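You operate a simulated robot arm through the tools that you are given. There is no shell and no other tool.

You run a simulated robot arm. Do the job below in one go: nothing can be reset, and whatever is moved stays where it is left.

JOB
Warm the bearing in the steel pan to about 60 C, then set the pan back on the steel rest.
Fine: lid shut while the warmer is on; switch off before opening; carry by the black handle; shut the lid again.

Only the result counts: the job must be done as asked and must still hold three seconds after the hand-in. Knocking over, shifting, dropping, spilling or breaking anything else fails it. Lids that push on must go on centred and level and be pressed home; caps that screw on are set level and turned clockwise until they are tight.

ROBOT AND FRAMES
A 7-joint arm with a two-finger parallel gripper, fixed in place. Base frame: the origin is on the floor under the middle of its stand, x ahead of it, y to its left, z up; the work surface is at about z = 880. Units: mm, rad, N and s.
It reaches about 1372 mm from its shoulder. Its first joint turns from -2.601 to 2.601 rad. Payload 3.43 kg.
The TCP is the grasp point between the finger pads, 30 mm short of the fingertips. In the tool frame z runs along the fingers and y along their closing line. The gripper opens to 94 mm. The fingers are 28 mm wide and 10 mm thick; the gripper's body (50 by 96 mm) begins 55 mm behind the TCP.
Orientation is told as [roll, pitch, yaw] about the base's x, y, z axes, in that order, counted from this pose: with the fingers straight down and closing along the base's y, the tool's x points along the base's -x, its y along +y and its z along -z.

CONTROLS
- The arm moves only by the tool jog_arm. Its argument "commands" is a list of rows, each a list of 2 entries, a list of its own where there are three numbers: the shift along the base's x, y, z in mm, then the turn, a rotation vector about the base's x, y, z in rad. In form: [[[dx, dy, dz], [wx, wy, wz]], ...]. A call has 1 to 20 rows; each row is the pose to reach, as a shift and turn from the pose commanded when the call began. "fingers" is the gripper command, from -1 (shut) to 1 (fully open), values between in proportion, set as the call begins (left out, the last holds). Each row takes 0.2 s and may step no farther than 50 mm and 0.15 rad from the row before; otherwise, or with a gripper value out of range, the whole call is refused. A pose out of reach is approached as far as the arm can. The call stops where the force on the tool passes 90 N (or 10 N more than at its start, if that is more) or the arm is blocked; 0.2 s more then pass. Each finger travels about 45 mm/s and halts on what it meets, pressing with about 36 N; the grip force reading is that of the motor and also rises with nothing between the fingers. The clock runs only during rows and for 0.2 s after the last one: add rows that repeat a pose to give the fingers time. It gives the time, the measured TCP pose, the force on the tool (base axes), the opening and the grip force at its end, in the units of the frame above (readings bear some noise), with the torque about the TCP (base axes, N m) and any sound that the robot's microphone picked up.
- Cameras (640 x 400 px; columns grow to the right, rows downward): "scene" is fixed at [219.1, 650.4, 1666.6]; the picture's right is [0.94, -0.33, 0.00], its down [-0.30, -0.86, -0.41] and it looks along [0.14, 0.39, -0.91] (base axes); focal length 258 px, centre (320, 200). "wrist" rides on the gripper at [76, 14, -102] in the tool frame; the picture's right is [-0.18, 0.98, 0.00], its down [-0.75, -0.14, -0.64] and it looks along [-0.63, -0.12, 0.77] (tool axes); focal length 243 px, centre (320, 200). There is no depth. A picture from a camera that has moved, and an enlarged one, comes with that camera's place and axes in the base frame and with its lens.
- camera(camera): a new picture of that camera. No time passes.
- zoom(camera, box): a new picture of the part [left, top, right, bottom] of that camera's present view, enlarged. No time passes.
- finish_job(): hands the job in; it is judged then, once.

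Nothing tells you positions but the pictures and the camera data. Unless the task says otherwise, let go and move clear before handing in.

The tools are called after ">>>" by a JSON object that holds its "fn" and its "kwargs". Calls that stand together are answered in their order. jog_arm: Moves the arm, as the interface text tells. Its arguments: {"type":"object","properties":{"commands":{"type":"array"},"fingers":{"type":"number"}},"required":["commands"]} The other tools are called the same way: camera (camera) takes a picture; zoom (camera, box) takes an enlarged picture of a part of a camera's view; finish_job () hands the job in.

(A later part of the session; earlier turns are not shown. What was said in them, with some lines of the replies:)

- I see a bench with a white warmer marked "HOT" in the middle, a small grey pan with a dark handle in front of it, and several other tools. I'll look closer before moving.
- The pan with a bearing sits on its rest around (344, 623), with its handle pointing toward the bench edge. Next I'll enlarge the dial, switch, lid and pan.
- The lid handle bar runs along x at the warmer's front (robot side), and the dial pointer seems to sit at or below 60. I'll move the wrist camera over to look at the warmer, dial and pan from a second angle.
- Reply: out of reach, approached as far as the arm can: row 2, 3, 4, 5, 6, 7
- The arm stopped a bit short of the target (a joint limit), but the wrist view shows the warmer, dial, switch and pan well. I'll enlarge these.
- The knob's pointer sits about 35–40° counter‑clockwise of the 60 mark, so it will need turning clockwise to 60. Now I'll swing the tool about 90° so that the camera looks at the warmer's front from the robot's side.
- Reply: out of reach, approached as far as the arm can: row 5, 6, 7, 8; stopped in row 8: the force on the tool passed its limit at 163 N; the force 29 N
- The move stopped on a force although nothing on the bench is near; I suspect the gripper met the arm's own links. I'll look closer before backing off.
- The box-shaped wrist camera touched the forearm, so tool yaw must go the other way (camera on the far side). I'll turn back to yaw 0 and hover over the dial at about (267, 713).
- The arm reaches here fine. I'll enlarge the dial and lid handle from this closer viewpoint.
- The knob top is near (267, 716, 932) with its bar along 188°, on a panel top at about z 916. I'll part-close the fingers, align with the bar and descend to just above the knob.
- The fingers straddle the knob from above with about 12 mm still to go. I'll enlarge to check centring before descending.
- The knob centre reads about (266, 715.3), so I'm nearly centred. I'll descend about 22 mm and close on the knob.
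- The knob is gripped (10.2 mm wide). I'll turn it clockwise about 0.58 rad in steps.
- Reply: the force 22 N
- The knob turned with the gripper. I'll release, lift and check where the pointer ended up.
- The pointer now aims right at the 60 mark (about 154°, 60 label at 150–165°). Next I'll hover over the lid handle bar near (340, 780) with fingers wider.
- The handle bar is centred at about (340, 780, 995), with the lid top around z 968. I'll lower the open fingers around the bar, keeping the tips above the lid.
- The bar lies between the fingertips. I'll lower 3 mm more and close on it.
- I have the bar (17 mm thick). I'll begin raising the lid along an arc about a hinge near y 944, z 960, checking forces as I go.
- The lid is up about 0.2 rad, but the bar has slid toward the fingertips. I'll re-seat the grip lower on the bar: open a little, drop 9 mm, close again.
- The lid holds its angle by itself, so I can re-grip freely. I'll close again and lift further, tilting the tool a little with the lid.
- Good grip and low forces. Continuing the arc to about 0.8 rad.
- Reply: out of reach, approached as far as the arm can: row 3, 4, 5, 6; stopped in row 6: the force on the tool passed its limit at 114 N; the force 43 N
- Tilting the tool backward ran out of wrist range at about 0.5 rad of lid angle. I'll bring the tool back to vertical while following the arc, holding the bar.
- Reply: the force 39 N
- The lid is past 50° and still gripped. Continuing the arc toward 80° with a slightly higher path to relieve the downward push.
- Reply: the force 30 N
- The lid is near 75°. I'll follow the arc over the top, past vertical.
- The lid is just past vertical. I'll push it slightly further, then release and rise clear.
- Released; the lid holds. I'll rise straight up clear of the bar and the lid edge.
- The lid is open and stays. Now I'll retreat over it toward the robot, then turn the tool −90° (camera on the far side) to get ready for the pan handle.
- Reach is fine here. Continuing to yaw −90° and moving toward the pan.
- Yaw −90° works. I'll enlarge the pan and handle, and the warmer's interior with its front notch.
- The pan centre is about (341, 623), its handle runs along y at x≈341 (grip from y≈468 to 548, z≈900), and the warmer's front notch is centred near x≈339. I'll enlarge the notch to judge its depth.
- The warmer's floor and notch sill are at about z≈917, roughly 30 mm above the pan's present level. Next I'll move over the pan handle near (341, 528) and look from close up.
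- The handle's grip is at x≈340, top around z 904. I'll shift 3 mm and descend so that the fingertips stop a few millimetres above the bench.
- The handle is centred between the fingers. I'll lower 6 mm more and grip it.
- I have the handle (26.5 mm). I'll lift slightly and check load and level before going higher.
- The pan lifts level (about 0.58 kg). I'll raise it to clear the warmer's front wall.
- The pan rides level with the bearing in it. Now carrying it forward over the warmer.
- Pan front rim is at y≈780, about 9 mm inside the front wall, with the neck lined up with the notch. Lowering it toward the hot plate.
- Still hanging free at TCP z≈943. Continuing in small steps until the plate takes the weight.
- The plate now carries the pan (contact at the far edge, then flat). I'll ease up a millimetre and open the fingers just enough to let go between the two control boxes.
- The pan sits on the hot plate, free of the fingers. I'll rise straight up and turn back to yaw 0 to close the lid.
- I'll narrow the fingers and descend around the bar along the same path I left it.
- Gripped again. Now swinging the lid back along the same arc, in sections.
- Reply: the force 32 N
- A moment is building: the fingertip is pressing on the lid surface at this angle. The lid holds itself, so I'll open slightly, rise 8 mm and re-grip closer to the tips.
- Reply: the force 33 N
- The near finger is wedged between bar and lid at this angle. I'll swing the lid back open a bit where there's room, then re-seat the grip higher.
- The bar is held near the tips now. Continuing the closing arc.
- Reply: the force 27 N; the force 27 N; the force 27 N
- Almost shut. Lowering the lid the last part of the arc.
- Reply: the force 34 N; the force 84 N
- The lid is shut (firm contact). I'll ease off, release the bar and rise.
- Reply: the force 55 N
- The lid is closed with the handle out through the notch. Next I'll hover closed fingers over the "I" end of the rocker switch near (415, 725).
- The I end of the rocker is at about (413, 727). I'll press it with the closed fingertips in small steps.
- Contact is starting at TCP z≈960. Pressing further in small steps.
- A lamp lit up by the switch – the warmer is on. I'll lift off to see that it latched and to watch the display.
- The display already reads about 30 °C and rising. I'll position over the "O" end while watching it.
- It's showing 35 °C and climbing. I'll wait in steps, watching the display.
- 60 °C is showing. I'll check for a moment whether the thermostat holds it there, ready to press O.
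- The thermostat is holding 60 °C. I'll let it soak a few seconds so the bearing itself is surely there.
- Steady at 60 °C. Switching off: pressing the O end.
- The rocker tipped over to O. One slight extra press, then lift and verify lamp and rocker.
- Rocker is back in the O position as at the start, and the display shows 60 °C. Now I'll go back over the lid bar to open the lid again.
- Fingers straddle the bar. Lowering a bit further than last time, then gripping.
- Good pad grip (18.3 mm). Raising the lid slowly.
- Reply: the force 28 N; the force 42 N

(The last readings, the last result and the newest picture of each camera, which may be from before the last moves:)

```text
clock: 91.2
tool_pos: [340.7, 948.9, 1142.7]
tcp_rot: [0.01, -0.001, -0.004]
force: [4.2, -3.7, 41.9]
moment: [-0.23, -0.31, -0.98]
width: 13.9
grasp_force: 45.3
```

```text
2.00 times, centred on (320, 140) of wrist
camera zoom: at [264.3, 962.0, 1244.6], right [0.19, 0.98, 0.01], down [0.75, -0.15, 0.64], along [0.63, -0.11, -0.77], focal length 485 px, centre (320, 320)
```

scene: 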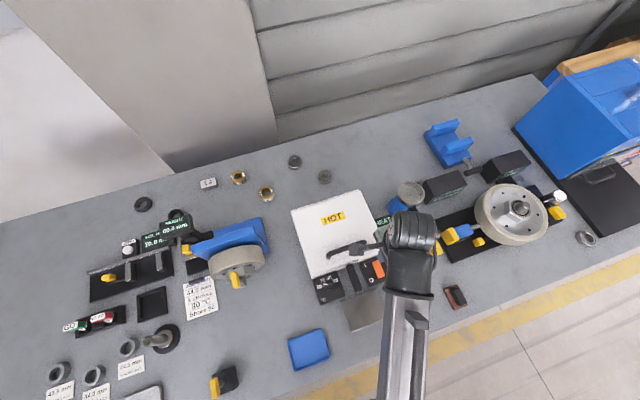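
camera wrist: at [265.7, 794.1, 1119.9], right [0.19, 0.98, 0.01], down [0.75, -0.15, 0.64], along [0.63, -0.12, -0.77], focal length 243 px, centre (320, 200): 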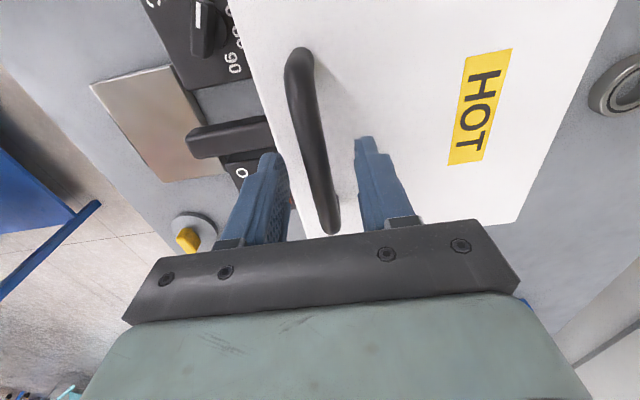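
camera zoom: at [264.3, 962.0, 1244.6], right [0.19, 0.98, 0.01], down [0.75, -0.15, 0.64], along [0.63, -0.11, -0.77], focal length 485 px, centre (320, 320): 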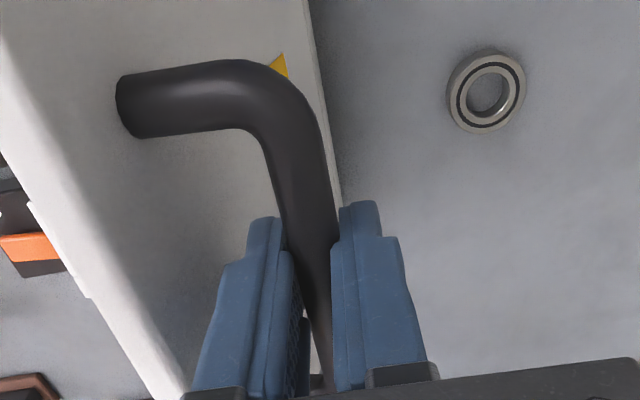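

>>> {"fn": "jog_arm", "kwargs": {"commands": [[[0, 8.3, 1.5], [0, 0, 0]], [[0, 16.7, 1], [0, 0, 0]], [[0, 25, 0], [0, 0, 0]], [[0, 33.2, -1.5], [0, 0, 0]], [[0, 41.2, -3.5], [0, 0, 0]], [[0, 49.2, -6], [0, 0, 0]]]}}

>>> {"fn": "jog_arm", "kwargs": {"commands": [[[0, 0, 0], [0, 0, 0]], [[0, 0, 0], [0, 0, 0]]], "fingers": -0.45}}

>>> {"fn": "jog_arm", "kwargs": {"commands": [[[0, 2, 3], [0, 0, 0]], [[0, 3, 25], [0, 0, 0]], [[0, 4, 50], [0, 0, 0]], [[0, 4, 72], [0, 0, 0]]]}}

>>> {"fn": "camera", "kwargs": {"camera": "wrist"}}

```text
clock: 92.6
tool_pos: [340.5, 998.4, 1135.6]
tcp_rot: [0.009, -0.003, -0.002]
force: [0.5, 3.6, 21.2]
moment: [-0.13, -0.5, -1.22]
width: 13.8
grasp_force: 45.7
```

```text
clock: 93.2
tool_pos: [340.1, 997.9, 1134.4]
tcp_rot: [0.005, -0.003, -0.002]
force: [-1.0, -0.3, 0.6]
moment: [-0.01, 0.02, -0.01]
width: 26.0
grasp_force: 0.1
```

```text
clock: 94.2
tool_pos: [339.2, 1003.3, 1207.5]
tcp_rot: [0.007, -0.001, -0.002]
force: [-0.7, -1.2, -0.1]
moment: [-0.05, -0.01, 0.0]
width: 25.9
grasp_force: 0.2
```

```text
taken
camera wrist: at [264.1, 1016.9, 1307.8], right [0.19, 0.98, 0.01], down [0.75, -0.15, 0.64], along [0.63, -0.12, -0.77], focal length 243 px, centre (320, 200)
```

wrist: 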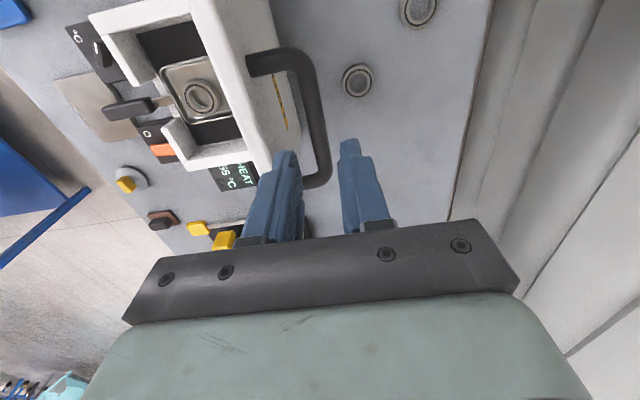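

The lid is open; the display has begun to fall, so the heater is off. I'll move promptly back to the pan handle, turning to yaw −90° on the way.

>>> {"fn": "jog_arm", "kwargs": {"commands": [[[0, -45, 6], [0, 0, -0.14]], [[0, -90, 6], [0, 0, -0.28]], [[0, -135, 0], [0, 0, -0.42]], [[0, -180, -20], [0, 0, -0.56]], [[0, -215, -40], [0, 0, -0.7]], [[0, -245, -60], [0, 0, -0.84]], [[0, -262, -85], [0, 0, -0.98]], [[0, -270, -110], [0, 0, -1.12]], [[0, -275, -135], [0, 0, -1.26]], [[0, -276, -160], [0, 0, -1.4]], [[0, -276, -185], [0, 0, -1.54]], [[0, -276, -205], [0, 0, -1.568]]], "fingers": -0.24}}

>>> {"fn": "camera", "kwargs": {"camera": "wrist"}}

>>> {"fn": "zoom", "kwargs": {"camera": "scene", "box": [280, 170, 440, 320]}}

```text
clock: 96.8
tool_pos: [341.7, 727.1, 1000.2]
tcp_rot: [0.006, -0.001, -1.571]
force: [1.1, -0.8, 1.2]
moment: [-0.05, -0.03, 0.01]
width: 35.6
grasp_force: 0.0
```

```text
taken
camera wrist: at [356.3, 802.7, 1101.7], right [0.98, -0.19, 0.01], down [-0.15, -0.75, 0.64], along [-0.11, -0.63, -0.77], focal length 243 px, centre (320, 200)
```

wrist: 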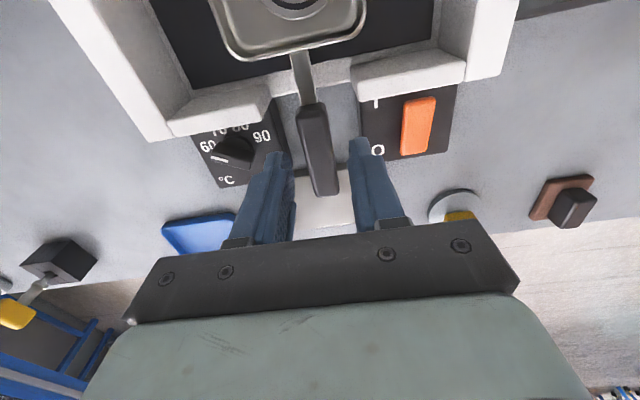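

```text
2.67 times, centred on (360, 245) of scene
camera zoom: at [219.1, 650.4, 1666.6], right [0.94, -0.33, 0.0], down [-0.3, -0.86, -0.41], along [0.14, 0.39, -0.91], focal length 687 px, centre (213, 80)
```

zoom: 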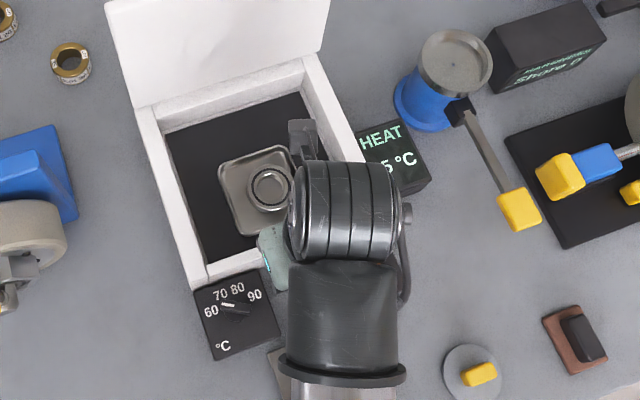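

The pan and bearing are unchanged. Descending onto the handle at the same place I released it.

>>> {"fn": "jog_arm", "kwargs": {"commands": [[[-2.7, 0, -25], [0, 0, 0]], [[-2.7, 0, -50], [0, 0, 0]], [[-2.7, 0, -63], [0, 0, 0]]]}}

>>> {"fn": "jog_arm", "kwargs": {"commands": [[[0, 0, 0], [0, 0, 0]], [[0, 0, 0], [0, 0, 0]], [[0, 0, 0], [0, 0, 0]]], "fingers": -1}}

```text
clock: 97.6
tool_pos: [337.3, 725.3, 937.3]
tcp_rot: [0.008, -0.002, -1.569]
force: [0.8, -0.1, 0.9]
moment: [-0.05, -0.01, 0.04]
width: 35.4
grasp_force: 0.1
```

```text
clock: 98.4
tool_pos: [336.5, 727.8, 937.6]
tcp_rot: [0.007, -0.001, -1.572]
force: [1.3, 0.2, 0.1]
moment: [0.0, 0.04, -0.18]
width: 26.3
grasp_force: 36.0
```

Gripped. Lifting clear of the warmer walls.

>>> {"fn": "jog_arm", "kwargs": {"commands": [[[0, 0, 6], [0, 0, 0]], [[0, 0, 22], [0, 0, 0]], [[0, 0, 42], [0, 0, 0]], [[0, 0, 60], [0, 0, 0]], [[0, 0, 74], [0, 0, 0]]]}}

>>> {"fn": "camera", "kwargs": {"camera": "wrist"}}

```text
clock: 99.6
tool_pos: [337.7, 725.8, 1011.0]
tcp_rot: [0.006, -0.005, -1.571]
force: [0.0, -0.4, -6.5]
moment: [-0.47, 0.02, 0.02]
width: 26.4
grasp_force: 36.2
```

```text
taken
camera wrist: at [351.4, 802.8, 1112.1], right [0.98, -0.18, 0.01], down [-0.15, -0.75, 0.64], along [-0.11, -0.63, -0.77], focal length 243 px, centre (320, 200)
```

wrist: 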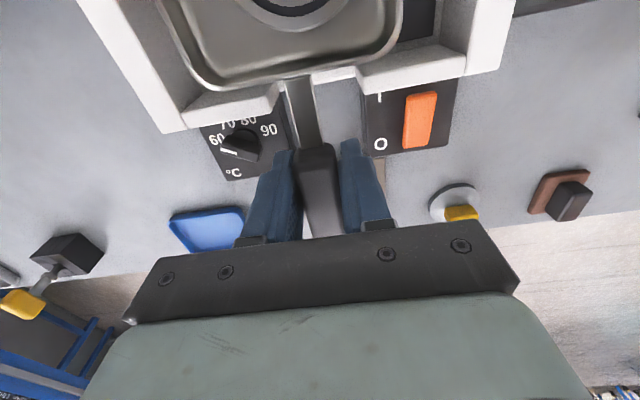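

The pan hangs level with the bearing inside. Carrying it back over the rest.

>>> {"fn": "jog_arm", "kwargs": {"commands": [[[0, -14, 0], [0, 0, 0]], [[0, -38, 0], [0, 0, 0]], [[0, -64, 0], [0, 0, 0]], [[0, -90, 0], [0, 0, 0]], [[0, -116, 0], [0, 0, 0]], [[0.5, -142, 0], [0, 0, 0]], [[1, -168, 0], [0, 0, 0]], [[1, -188, -8], [0, 0, 0]], [[1, -196.5, -20], [0, 0, 0]]]}}

>>> {"fn": "jog_arm", "kwargs": {"commands": [[[0, 0, -20], [0, 0, 0]], [[0, 0, -38], [0, 0, 0]], [[0, 0, -50], [0, 0, 0]]]}}

>>> {"fn": "camera", "kwargs": {"camera": "wrist"}}

>>> {"fn": "zoom", "kwargs": {"camera": "scene", "box": [330, 280, 430, 390]}}

```text
clock: 101.6
tool_pos: [338.0, 529.5, 992.2]
tcp_rot: [0.007, -0.001, -1.571]
force: [-0.1, -0.4, -6.4]
moment: [-0.42, 0.0, -0.02]
width: 26.1
grasp_force: 36.2
```

```text
clock: 102.4
tool_pos: [339.7, 529.0, 942.8]
tcp_rot: [0.006, -0.001, -1.57]
force: [0.1, 0.1, -6.4]
moment: [-0.46, 0.0, -0.04]
width: 26.4
grasp_force: 35.8
```

```text
taken
camera wrist: at [353.3, 605.5, 1044.0], right [0.98, -0.18, 0.01], down [-0.15, -0.75, 0.64], along [-0.11, -0.63, -0.77], focal length 243 px, centre (320, 200)
```

wrist: 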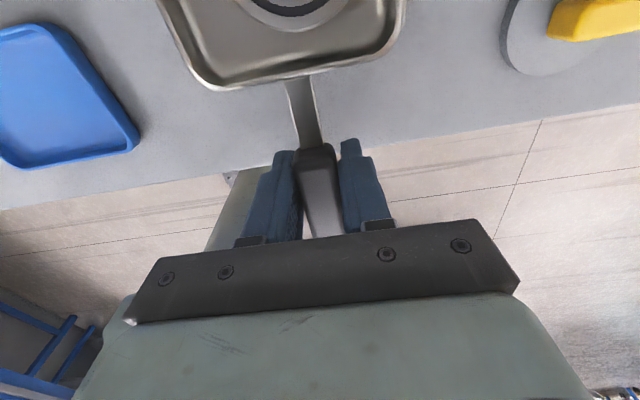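

```text
3.64 times, centred on (380, 335) of scene
camera zoom: at [219.1, 650.4, 1666.6], right [0.94, -0.33, 0.0], down [-0.3, -0.86, -0.41], along [0.14, 0.39, -0.91], focal length 937 px, centre (102, -291)
```

zoom: 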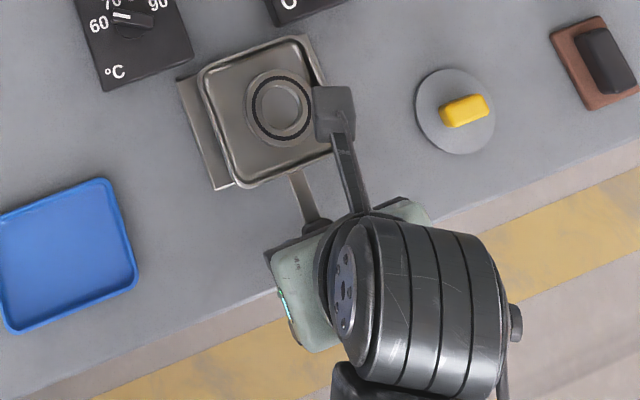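

The pan is over the rest as it was when I first lifted it. Lowering gently.

>>> {"fn": "jog_arm", "kwargs": {"commands": [[[0, 0.5, -8], [0, 0, 0]], [[0, 0.5, -15], [0, 0, 0]], [[0, 0.5, -20], [0, 0, 0]]]}}

>>> {"fn": "jog_arm", "kwargs": {"commands": [[[0, 0, -1.5], [0, 0, 0]], [[0, 0, -3], [0, 0, 0]]]}}

>>> {"fn": "jog_arm", "kwargs": {"commands": [[[0, 0, -1.2], [0, 0, 0]], [[0, 0, -2], [0, 0, 0]]]}}

```text
clock: 103.2
tool_pos: [339.6, 530.3, 922.6]
tcp_rot: [0.005, -0.001, -1.571]
force: [-0.4, 0.2, -5.8]
moment: [-0.4, -0.01, -0.01]
width: 26.4
grasp_force: 36.1
```

```text
clock: 103.8
tool_pos: [338.9, 529.6, 920.4]
tcp_rot: [0.005, -0.002, -1.571]
force: [0.2, -0.3, -6.2]
moment: [-0.43, 0.03, -0.01]
width: 26.3
grasp_force: 36.0
```

```text
clock: 104.4
tool_pos: [339.8, 529.1, 917.9]
tcp_rot: [0.007, -0.002, -1.572]
force: [0.4, -0.3, -5.7]
moment: [-0.43, -0.01, -0.01]
width: 26.3
grasp_force: 36.1
```

>>> {"fn": "jog_arm", "kwargs": {"commands": [[[0, 0, -1], [0, 0, 0]], [[0, 0, -1.5], [0, 0, 0]]]}}

>>> {"fn": "jog_arm", "kwargs": {"commands": [[[0, 0, -0.8], [0, 0, 0]], [[0, 0, -1.2], [0, 0, 0]]]}}

>>> {"fn": "zoom", "kwargs": {"camera": "wrist", "box": [150, 0, 450, 200]}}

```text
clock: 105.0
tool_pos: [338.5, 530.5, 917.9]
tcp_rot: [0.007, -0.002, -1.571]
force: [0.2, -0.2, -5.8]
moment: [-0.39, -0.02, -0.02]
width: 26.1
grasp_force: 36.5
```

```text
clock: 105.6
tool_pos: [338.9, 530.1, 916.3]
tcp_rot: [0.008, -0.001, -1.574]
force: [3.0, -1.4, 1.9]
moment: [0.6, 0.29, -0.28]
width: 26.1
grasp_force: 36.3
```

```text
2.00 times, centred on (300, 100) of wrist
camera zoom: at [352.9, 606.5, 1017.1], right [0.98, -0.18, 0.01], down [-0.15, -0.75, 0.64], along [-0.11, -0.63, -0.77], focal length 485 px, centre (360, 400)
```

zoom: 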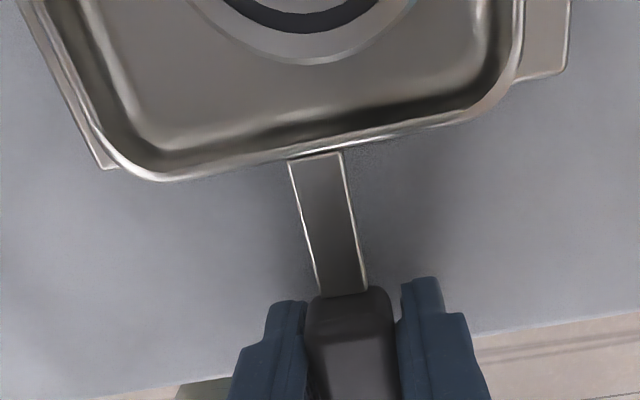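

Contact with the rest has started and the flanges line up as before. One more millimetre to seat it flat, then release.

>>> {"fn": "jog_arm", "kwargs": {"commands": [[[0, 0, -0.8], [0, 0, 0]], [[0, 0, -1.3], [0, 0, 0]]]}}

```text
clock: 106.2
tool_pos: [339.1, 529.4, 915.5]
tcp_rot: [0.006, -0.003, -1.571]
force: [0.9, -8.3, 18.5]
moment: [0.74, 0.1, -0.12]
width: 26.5
grasp_force: 35.6
```

>>> {"fn": "jog_arm", "kwargs": {"commands": [[[0, 0, 1], [0, 0, 0]]]}}

>>> {"fn": "jog_arm", "kwargs": {"commands": [[[0, 0, 0], [0, 0, 0]], [[0, 0, 0], [0, 0, 0]], [[0, 0, 0], [0, 0, 0]]], "fingers": 0}}

>>> {"fn": "zoom", "kwargs": {"camera": "wrist", "box": [150, 0, 450, 200]}}

>>> {"fn": "zoom", "kwargs": {"camera": "scene", "box": [330, 280, 430, 390]}}

```text
clock: 106.6
tool_pos: [339.5, 531.5, 915.0]
tcp_rot: [0.004, -0.004, -1.572]
force: [-1.8, -3.0, 1.7]
moment: [-0.07, 0.0, 0.06]
width: 26.5
grasp_force: 36.1
```

```text
clock: 107.4
tool_pos: [340.0, 530.9, 914.4]
tcp_rot: [0.007, -0.001, -1.57]
force: [0.3, -1.2, -0.2]
moment: [0.04, -0.01, 0.02]
width: 46.9
grasp_force: 0.0
```

```text
2.00 times, centred on (300, 100) of wrist
camera zoom: at [353.4, 607.2, 1016.4], right [0.98, -0.18, 0.01], down [-0.15, -0.75, 0.64], along [-0.11, -0.63, -0.77], focal length 485 px, centre (360, 400)
```

zoom: 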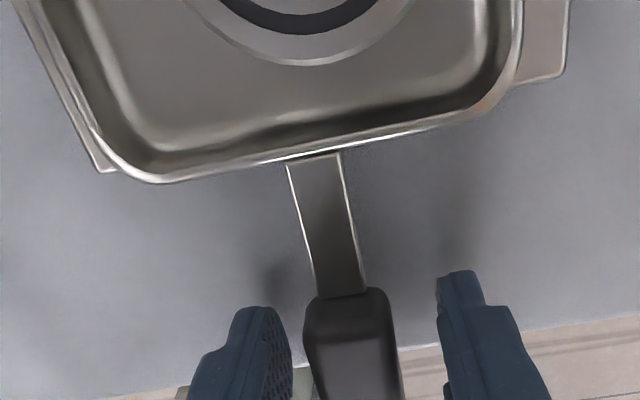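

```text
3.64 times, centred on (380, 335) of scene
camera zoom: at [219.1, 650.4, 1666.6], right [0.94, -0.33, 0.0], down [-0.3, -0.86, -0.41], along [0.14, 0.39, -0.91], focal length 937 px, centre (102, -291)
```

zoom: 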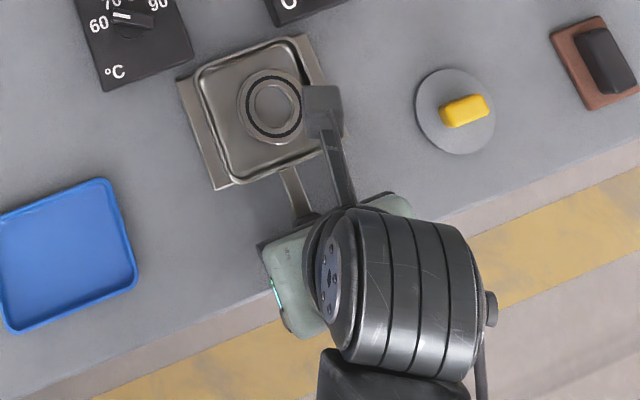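

The pan is back on its rest, bearing inside. I'll rise clear and swing back to the open lid to shut it.

>>> {"fn": "jog_arm", "kwargs": {"commands": [[[0, 0, 15], [0, 0, 0]], [[0, 0, 50], [0, 0, 0]], [[0, 5, 95], [0, 0, 0]], [[0, 30, 135], [0, 0, 0.1]], [[0, 65, 165], [0, 0, 0.24]], [[0, 105, 185], [0, 0, 0.38]], [[0, 145, 200], [0, 0, 0.52]], [[0, 185, 215], [0, 0, 0.66]], [[0, 222, 235], [0, 0, 0.8]], [[0, 262, 256], [0, 0, 0.94]], [[1, 302, 276], [0, 0, 1.08]], [[2, 345, 292], [0, 0, 1.22]], [[2, 390, 296], [0, 0, 1.36]], [[2, 432, 296], [0, 0, 1.5]], [[2, 472, 294], [0, 0, 1.567]]]}}

>>> {"fn": "camera", "kwargs": {"camera": "wrist"}}

>>> {"fn": "camera", "kwargs": {"camera": "scene"}}

```text
clock: 110.6
tool_pos: [341.0, 1002.7, 1207.4]
tcp_rot: [0.007, -0.003, -0.001]
force: [-0.4, -0.7, -0.7]
moment: [0.04, -0.02, 0.0]
width: 47.0
grasp_force: 0.1
```

```text
taken
camera wrist: at [264.7, 1016.2, 1309.4], right [0.19, 0.98, 0.01], down [0.75, -0.15, 0.64], along [0.63, -0.11, -0.77], focal length 243 px, centre (320, 200)
```

wrist: 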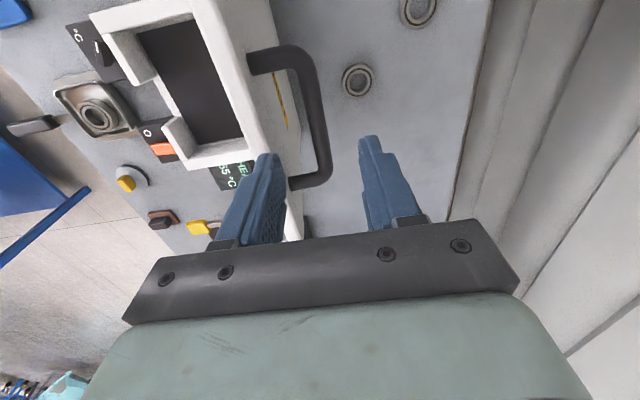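

```text
taken
```

scene: 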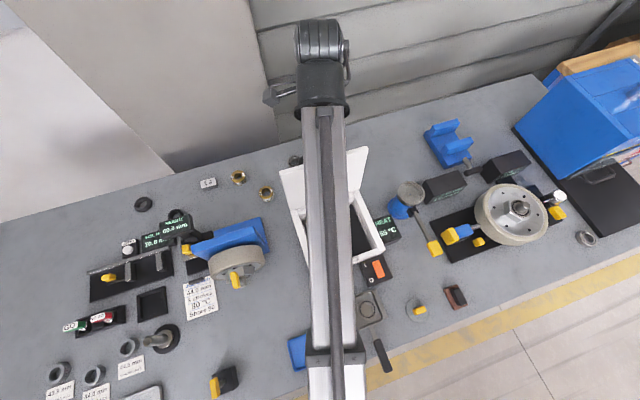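

>>> {"fn": "zoom", "kwargs": {"camera": "scene", "box": [340, 195, 420, 300]}}

>>> {"fn": "zoom", "kwargs": {"camera": "wrist", "box": [200, 130, 300, 210]}}

>>> {"fn": "zoom", "kwargs": {"camera": "wrist", "box": [20, 20, 200, 170]}}

```text
3.81 times, centred on (380, 248) of scene
camera zoom: at [219.1, 650.4, 1666.6], right [0.94, -0.33, 0.0], down [-0.3, -0.86, -0.41], along [0.14, 0.39, -0.91], focal length 982 px, centre (91, 19)
```

zoom: 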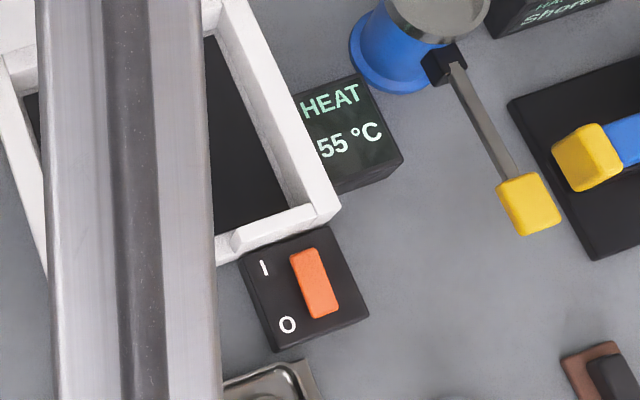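

```text
5.00 times, centred on (250, 170) of wrist
camera zoom: at [264.7, 1016.2, 1309.4], right [0.19, 0.98, 0.01], down [0.75, -0.15, 0.64], along [0.63, -0.11, -0.77], focal length 1213 px, centre (670, 350)
```

zoom: 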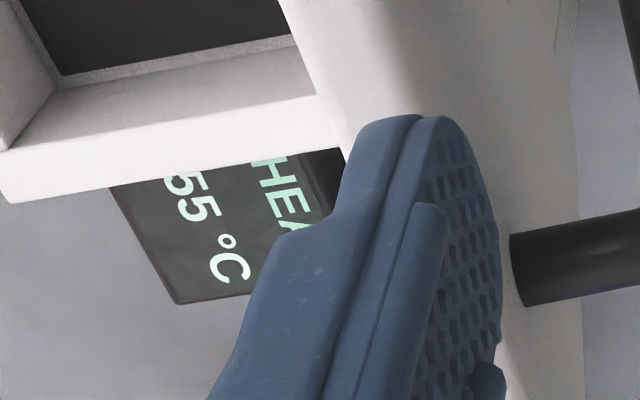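

```text
2.67 times, centred on (110, 95) of wrist
camera zoom: at [264.7, 1016.2, 1309.4], right [0.19, 0.98, 0.01], down [0.75, -0.15, 0.64], along [0.63, -0.11, -0.77], focal length 647 px, centre (880, 480)
```

zoom: 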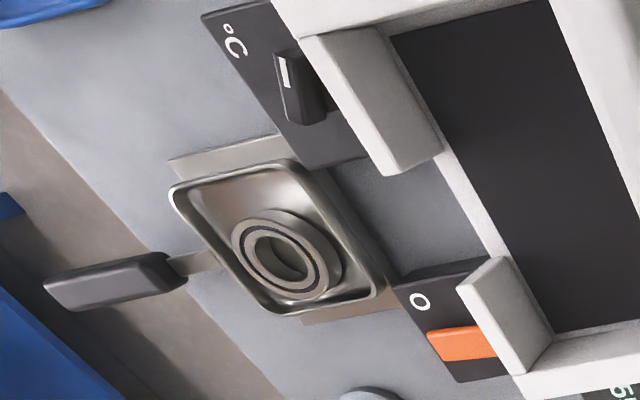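

The reading is 55 °C and dropping only slowly, pan and switch are in order. Now descending around the bar to shut the lid.

>>> {"fn": "jog_arm", "kwargs": {"commands": [[[0, 0, 0], [0, 0, 0]], [[-0.5, 0, -5], [0, 0, 0]], [[-0.5, 0, -30], [0, 0, 0]], [[-0.5, -1, -52], [0, 0, 0]], [[-0.5, -2.5, -66], [0, 0, 0]], [[-0.5, -3.5, -72], [0, 0, 0]]], "fingers": -0.45}}

>>> {"fn": "zoom", "kwargs": {"camera": "wrist", "box": [200, 40, 440, 240]}}

>>> {"fn": "jog_arm", "kwargs": {"commands": [[[0, 0, 0], [0, 0, 0]], [[0, 0, 0], [0, 0, 0]]], "fingers": -1}}

```text
clock: 112.0
tool_pos: [339.4, 998.9, 1135.6]
tcp_rot: [0.007, -0.002, -0.003]
force: [-0.6, -0.3, -0.2]
moment: [0.01, 0.02, 0.0]
width: 25.6
grasp_force: 0.0
```

```text
2.00 times, centred on (320, 140) of wrist
camera zoom: at [264.5, 1013.0, 1237.6], right [0.19, 0.98, 0.01], down [0.75, -0.15, 0.64], along [0.63, -0.12, -0.77], focal length 485 px, centre (320, 320)
```

zoom: 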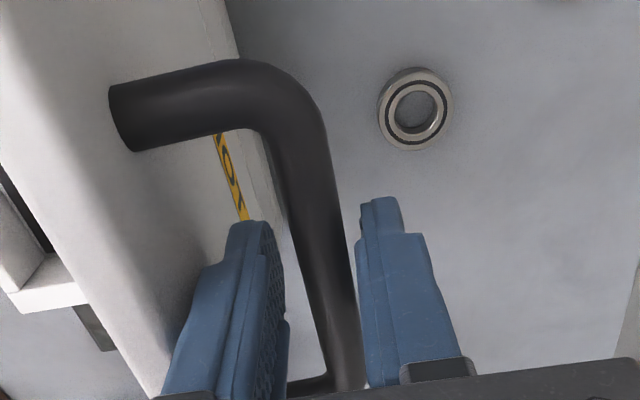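

```text
clock: 112.6
tool_pos: [339.8, 1000.6, 1136.1]
tcp_rot: [0.007, -0.001, -0.006]
force: [0.0, 3.7, 1.8]
moment: [0.14, 0.16, -0.86]
width: 13.7
grasp_force: 36.7
```

Same tip grip as the last closing. Following the arc down again.

>>> {"fn": "jog_arm", "kwargs": {"commands": [[[0, -8, 2.5], [0, 0, 0]], [[0, -16, 4.5], [0, 0, 0]], [[0, -24.3, 6.2], [0, 0, 0]], [[0, -32.5, 7.5], [0, 0, 0]], [[0, -40.8, 8.4], [0, 0, 0]], [[0, -49.2, 8.8], [0, 0, 0]], [[0, -57.5, 8.8], [0, 0, 0]], [[0, -65.9, 8.4], [0, 0, 0]], [[0, -74.2, 7.7], [0, 0, 0]], [[0, -82.4, 6.5], [0, 0, 0]]]}}

>>> {"fn": "jog_arm", "kwargs": {"commands": [[[0, -8.2, -1.5], [0, 0, 0]], [[0, -16.4, -3.5], [0, 0, 0]], [[0, -24.4, -6], [0, 0, 0]], [[0, -32.2, -8.8], [0, 0, 0]], [[0, -39.9, -12], [0, 0, 0]], [[0, -47.5, -15.5], [0, 0, 0]]]}}

>>> {"fn": "jog_arm", "kwargs": {"commands": [[[0, -7.3, -4.1], [0, 0, 0]], [[0, -14.5, -8.4], [0, 0, 0]], [[0, -21.3, -13.1], [0, 0, 0]], [[0, -28, -18.1], [0, 0, 0]], [[0, -34.4, -23.5], [0, 0, 0]], [[0, -40.7, -29.2], [0, 0, 0]]]}}

>>> {"fn": "zoom", "kwargs": {"camera": "wrist", "box": [200, 40, 440, 240]}}

```text
clock: 114.8
tool_pos: [339.7, 916.1, 1142.9]
tcp_rot: [0.004, -0.001, -0.004]
force: [-8.1, 2.0, 1.4]
moment: [0.23, 0.29, -0.92]
width: 13.5
grasp_force: 45.5
```

```text
clock: 116.2
tool_pos: [340.3, 867.9, 1127.0]
tcp_rot: [0.006, -0.004, -0.002]
force: [-1.0, 2.1, -2.4]
moment: [0.26, 0.24, -0.62]
width: 13.9
grasp_force: 45.0
```

```text
clock: 117.6
tool_pos: [340.8, 828.3, 1098.3]
tcp_rot: [0.005, -0.003, -0.002]
force: [3.5, 0.4, 0.9]
moment: [0.19, 0.07, -0.31]
width: 13.4
grasp_force: 45.0
```

```text
2.00 times, centred on (320, 140) of wrist
camera zoom: at [264.9, 841.9, 1199.4], right [0.19, 0.98, 0.01], down [0.75, -0.15, 0.64], along [0.63, -0.12, -0.77], focal length 485 px, centre (320, 320)
```

zoom: 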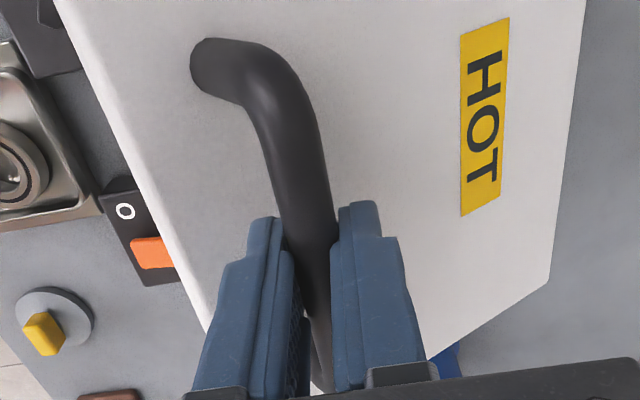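

Very low forces. Continuing from about 0.6 rad down to shut.

>>> {"fn": "jog_arm", "kwargs": {"commands": [[[0, -5.7, -6], [0, 0, 0]], [[0, -11.3, -12.2], [0, 0, 0]], [[0, -16.5, -18.7], [0, 0, 0]], [[0, -21.4, -25.5], [0, 0, 0]], [[0, -25.9, -32.5], [0, 0, 0]], [[0, -30.1, -39.8], [0, 0, 0]]]}}

>>> {"fn": "jog_arm", "kwargs": {"commands": [[[0, -3.8, -7.4], [0, 0, 0]], [[0, -7.2, -15.1], [0, 0, 0]], [[0, -10.3, -23], [0, 0, 0]], [[0, -13, -30.9], [0, 0, 0]], [[0, -15.2, -38], [0, 0, 0]], [[0, -16.5, -43], [0, 0, 0]]]}}

>>> {"fn": "zoom", "kwargs": {"camera": "wrist", "box": [200, 40, 440, 240]}}

>>> {"fn": "zoom", "kwargs": {"camera": "scene", "box": [280, 180, 440, 330]}}

```text
clock: 119.0
tool_pos: [340.1, 797.1, 1058.9]
tcp_rot: [0.005, -0.001, -0.003]
force: [-0.3, 2.7, -2.1]
moment: [0.23, 0.01, -0.07]
width: 13.7
grasp_force: 44.7
```

```text
clock: 120.4
tool_pos: [340.5, 779.8, 1016.0]
tcp_rot: [0.006, -0.001, -0.004]
force: [-1.7, -7.8, 2.1]
moment: [0.17, -0.43, 0.38]
width: 13.7
grasp_force: 44.9
```

```text
2.00 times, centred on (320, 140) of wrist
camera zoom: at [264.8, 794.3, 1117.2], right [0.19, 0.98, 0.01], down [0.75, -0.15, 0.64], along [0.63, -0.12, -0.77], focal length 485 px, centre (320, 320)
```

zoom: 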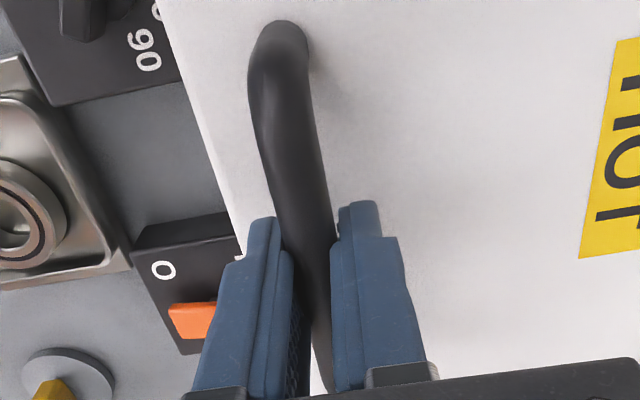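

```text
2.67 times, centred on (360, 255) of scene
camera zoom: at [219.1, 650.4, 1666.6], right [0.94, -0.33, 0.0], down [-0.3, -0.86, -0.41], along [0.14, 0.39, -0.91], focal length 687 px, centre (213, 53)
```

zoom: 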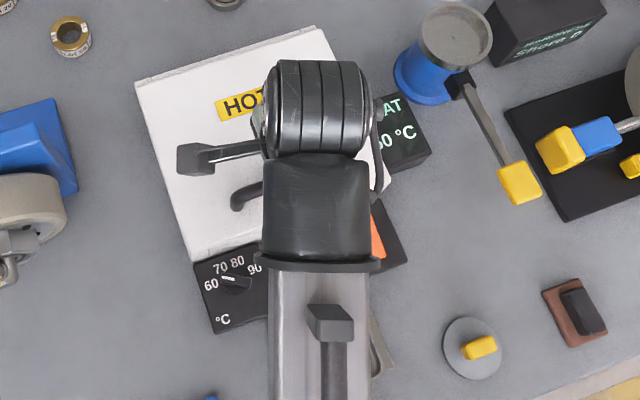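

Nearly shut. Pressing down the last few millimetres until it seats.

>>> {"fn": "jog_arm", "kwargs": {"commands": [[[0, -0.5, -2], [0, 0, 0]], [[0, -1, -4], [0, 0, 0]]]}}

>>> {"fn": "jog_arm", "kwargs": {"commands": [[[0, 0, -1], [0, 0, 0]], [[0, 0, -2], [0, 0, 0]]]}}

```text
clock: 121.0
tool_pos: [340.3, 779.4, 1013.6]
tcp_rot: [0.012, -0.003, -0.004]
force: [0.8, -5.2, 34.1]
moment: [-0.12, 0.89, 0.36]
width: 13.5
grasp_force: 45.1
```

```text
clock: 121.6
tool_pos: [341.3, 780.3, 1014.3]
tcp_rot: [0.013, -0.007, -0.002]
force: [4.3, 1.9, 70.1]
moment: [0.03, 0.69, 0.37]
width: 13.6
grasp_force: 44.4
```

The lid is seated (70 N down, no further travel). I'll ease off, release and rise clear.

>>> {"fn": "jog_arm", "kwargs": {"commands": [[[0, 0, 3], [0, 0, 0]], [[0, 0, 4], [0, 0, 0]]]}}

>>> {"fn": "jog_arm", "kwargs": {"commands": [[[0, 0, 0], [0, 0, 0]], [[0, 0, 0], [0, 0, 0]], [[0, 0, 0], [0, 0, 0]], [[0, 0, 18], [0, 0, 0]], [[0, 0, 55], [0, 0, 0]], [[30, 30, 85], [0, 0, 0]], [[65, 60, 105], [0, 0, 0]], [[105, 85, 115], [0, 0, 0]]], "fingers": -0.3}}

>>> {"fn": "camera", "kwargs": {"camera": "scene"}}

>>> {"fn": "camera", "kwargs": {"camera": "wrist"}}

```text
clock: 122.2
tool_pos: [340.6, 779.5, 1014.0]
tcp_rot: [0.009, -0.004, -0.004]
force: [5.6, 7.2, 35.0]
moment: [0.13, -1.08, 0.5]
width: 13.5
grasp_force: 45.5
```

```text
refused: row 6 steps farther than a row can; nothing moved
```

```text
taken
```

scene: 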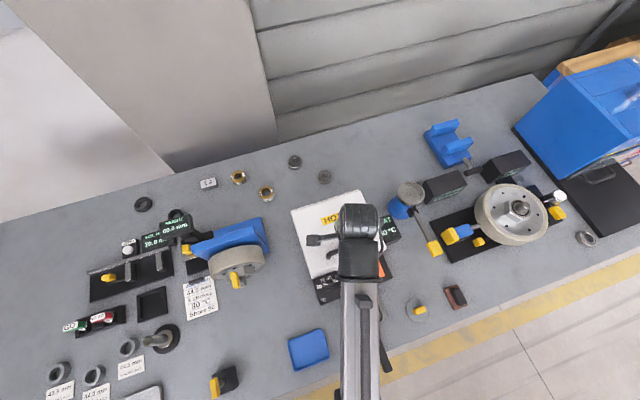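

```text
taken
camera wrist: at [264.6, 793.7, 1115.1], right [0.19, 0.98, 0.01], down [0.75, -0.15, 0.64], along [0.63, -0.12, -0.77], focal length 243 px, centre (320, 200)
```

wrist: 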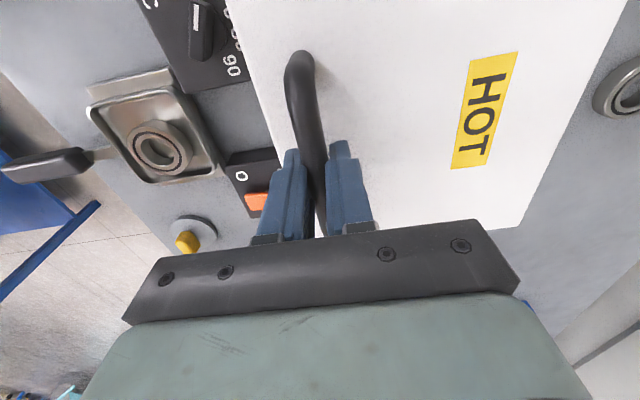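

A row step was too long; I'll redo the release and retreat with shorter steps.

>>> {"fn": "jog_arm", "kwargs": {"commands": [[[0, 0, 0], [0, 0, 0]], [[0, 0, 0], [0, 0, 0]], [[0, 0, 0], [0, 0, 0]], [[0, 0, 18], [0, 0, 0]], [[0, 0, 55], [0, 0, 0]], [[20, 20, 85], [0, 0, 0]], [[45, 45, 105], [0, 0, 0]], [[75, 70, 115], [0, 0, 0]], [[110, 90, 120], [0, 0, 0]]], "fingers": -0.3}}

>>> {"fn": "camera", "kwargs": {"camera": "scene"}}

>>> {"fn": "camera", "kwargs": {"camera": "wrist"}}

```text
clock: 124.2
tool_pos: [452.7, 869.7, 1136.2]
tcp_rot: [0.005, -0.003, -0.006]
force: [-0.2, -0.1, -0.5]
moment: [-0.01, 0.0, -0.02]
width: 33.0
grasp_force: 0.0
```

```text
taken
```

scene: 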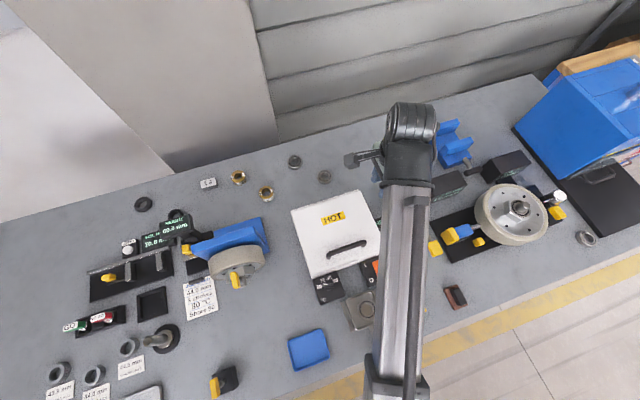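

```text
taken
camera wrist: at [375.4, 884.3, 1237.4], right [0.19, 0.98, 0.01], down [0.75, -0.15, 0.64], along [0.63, -0.12, -0.77], focal length 243 px, centre (320, 200)
```

wrist: 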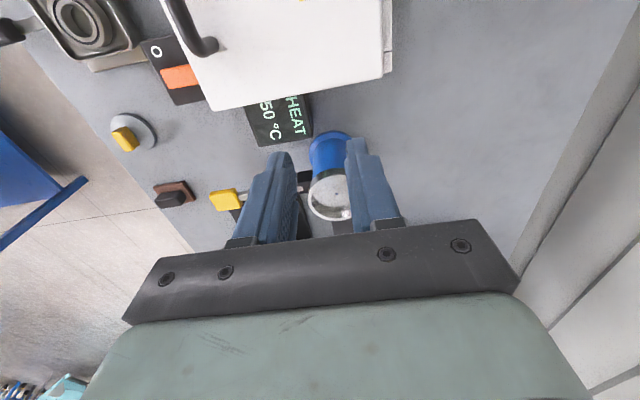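

The lid is shut and I'm clear. I'll check the warmer, switch, pan and bearing once more before handing in.

>>> {"fn": "zoom", "kwargs": {"camera": "scene", "box": [270, 170, 420, 290]}}

>>> {"fn": "zoom", "kwargs": {"camera": "scene", "box": [300, 260, 420, 380]}}

>>> {"fn": "zoom", "kwargs": {"camera": "wrist", "box": [0, 0, 220, 140]}}

>>> {"fn": "zoom", "kwargs": {"camera": "wrist", "box": [140, 0, 420, 160]}}

```text
3.33 times, centred on (345, 230) of scene
camera zoom: at [219.1, 650.4, 1666.6], right [0.94, -0.33, 0.0], down [-0.3, -0.86, -0.41], along [0.14, 0.39, -0.91], focal length 859 px, centre (237, 100)
```

zoom: 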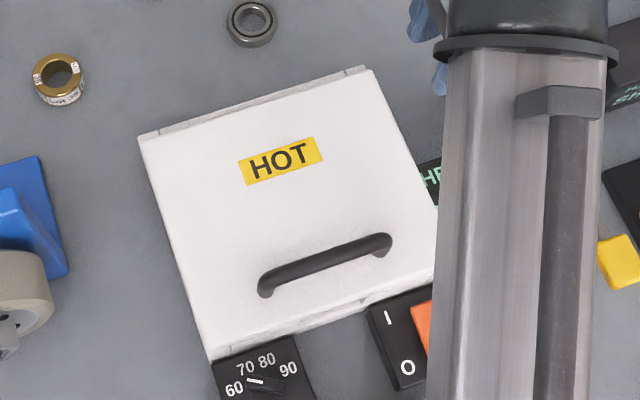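

```text
3.33 times, centred on (360, 320) of scene
camera zoom: at [219.1, 650.4, 1666.6], right [0.94, -0.33, 0.0], down [-0.3, -0.86, -0.41], along [0.14, 0.39, -0.91], focal length 859 px, centre (187, -200)
```

zoom: 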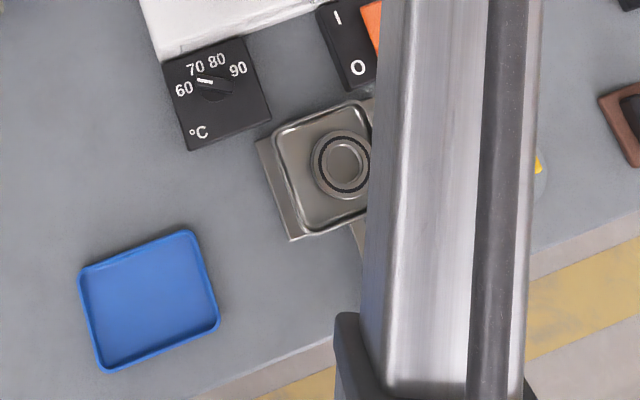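

```text
2.86 times, centred on (110, 70) of wrist
camera zoom: at [375.4, 884.3, 1237.4], right [0.19, 0.98, 0.01], down [0.75, -0.15, 0.64], along [0.63, -0.12, -0.77], focal length 693 px, centre (920, 571)
```

zoom: 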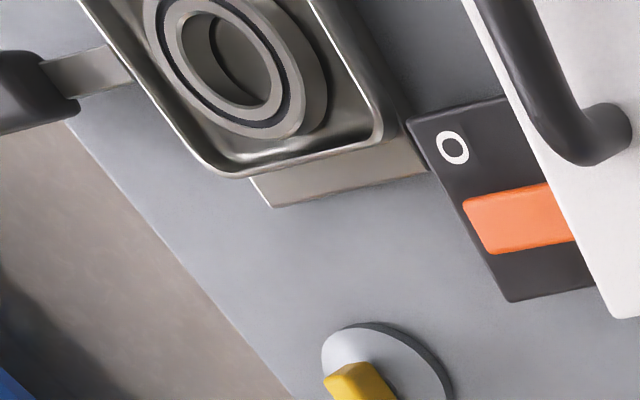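

```text
2.29 times, centred on (280, 80) of wrist
camera zoom: at [375.4, 884.3, 1237.4], right [0.19, 0.98, 0.01], down [0.75, -0.15, 0.64], along [0.63, -0.12, -0.77], focal length 555 px, centre (411, 474)
```

zoom: 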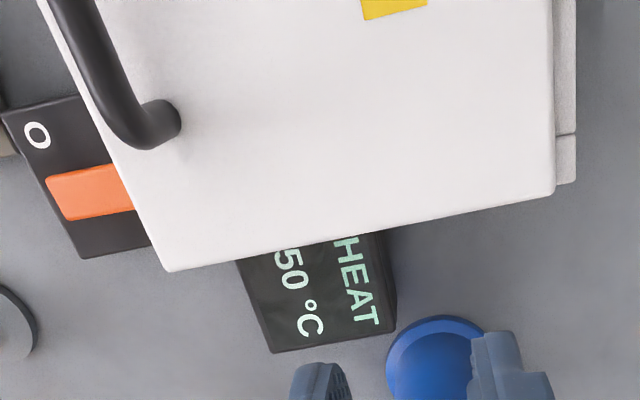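

I'm handing the job in now. The pan is back on the steel rest with the bearing in it, and the lid is shut. The rocker is at O, and nothing else I can see has moved. The thermostat held 60 °C for several seconds with the lid shut. The warmer's display has since fallen to 50 °C, and I can't read the bearing's own temperature.

>>> {"fn": "finish_job", "kwargs": {}}

```text
The job is handed in.
```

I warmed the bearing in the steel pan and set the pan back on the steel rest with the bearing still in it, but I can't confirm the bearing's own temperature. The only reading I had was the warmer's display.

- **Heating:** I turned the dial to 60 and switched on with the lid shut. The display held at 60 °C for about four seconds before I switched off.
- **Temperature now:** By the time I handed in, about 45 seconds after switching off, the display had fallen to 50 °C, so the bearing has probably cooled somewhat too.
- **Order of steps:** I switched off before opening the lid, carried the pan only by its black handle, and shut the lid again at the end. The switch is at O.
- **Lid wedge:** While I was closing the lid before heating, a fingertip wedged briefly between the handle bar and the lid. I backed off and gripped the bar again, and the lid then closed fully both times.

I let go and moved the arm clear before handing in. Nothing else on the bench looked moved in the last pictures. The dial is still set to 60.
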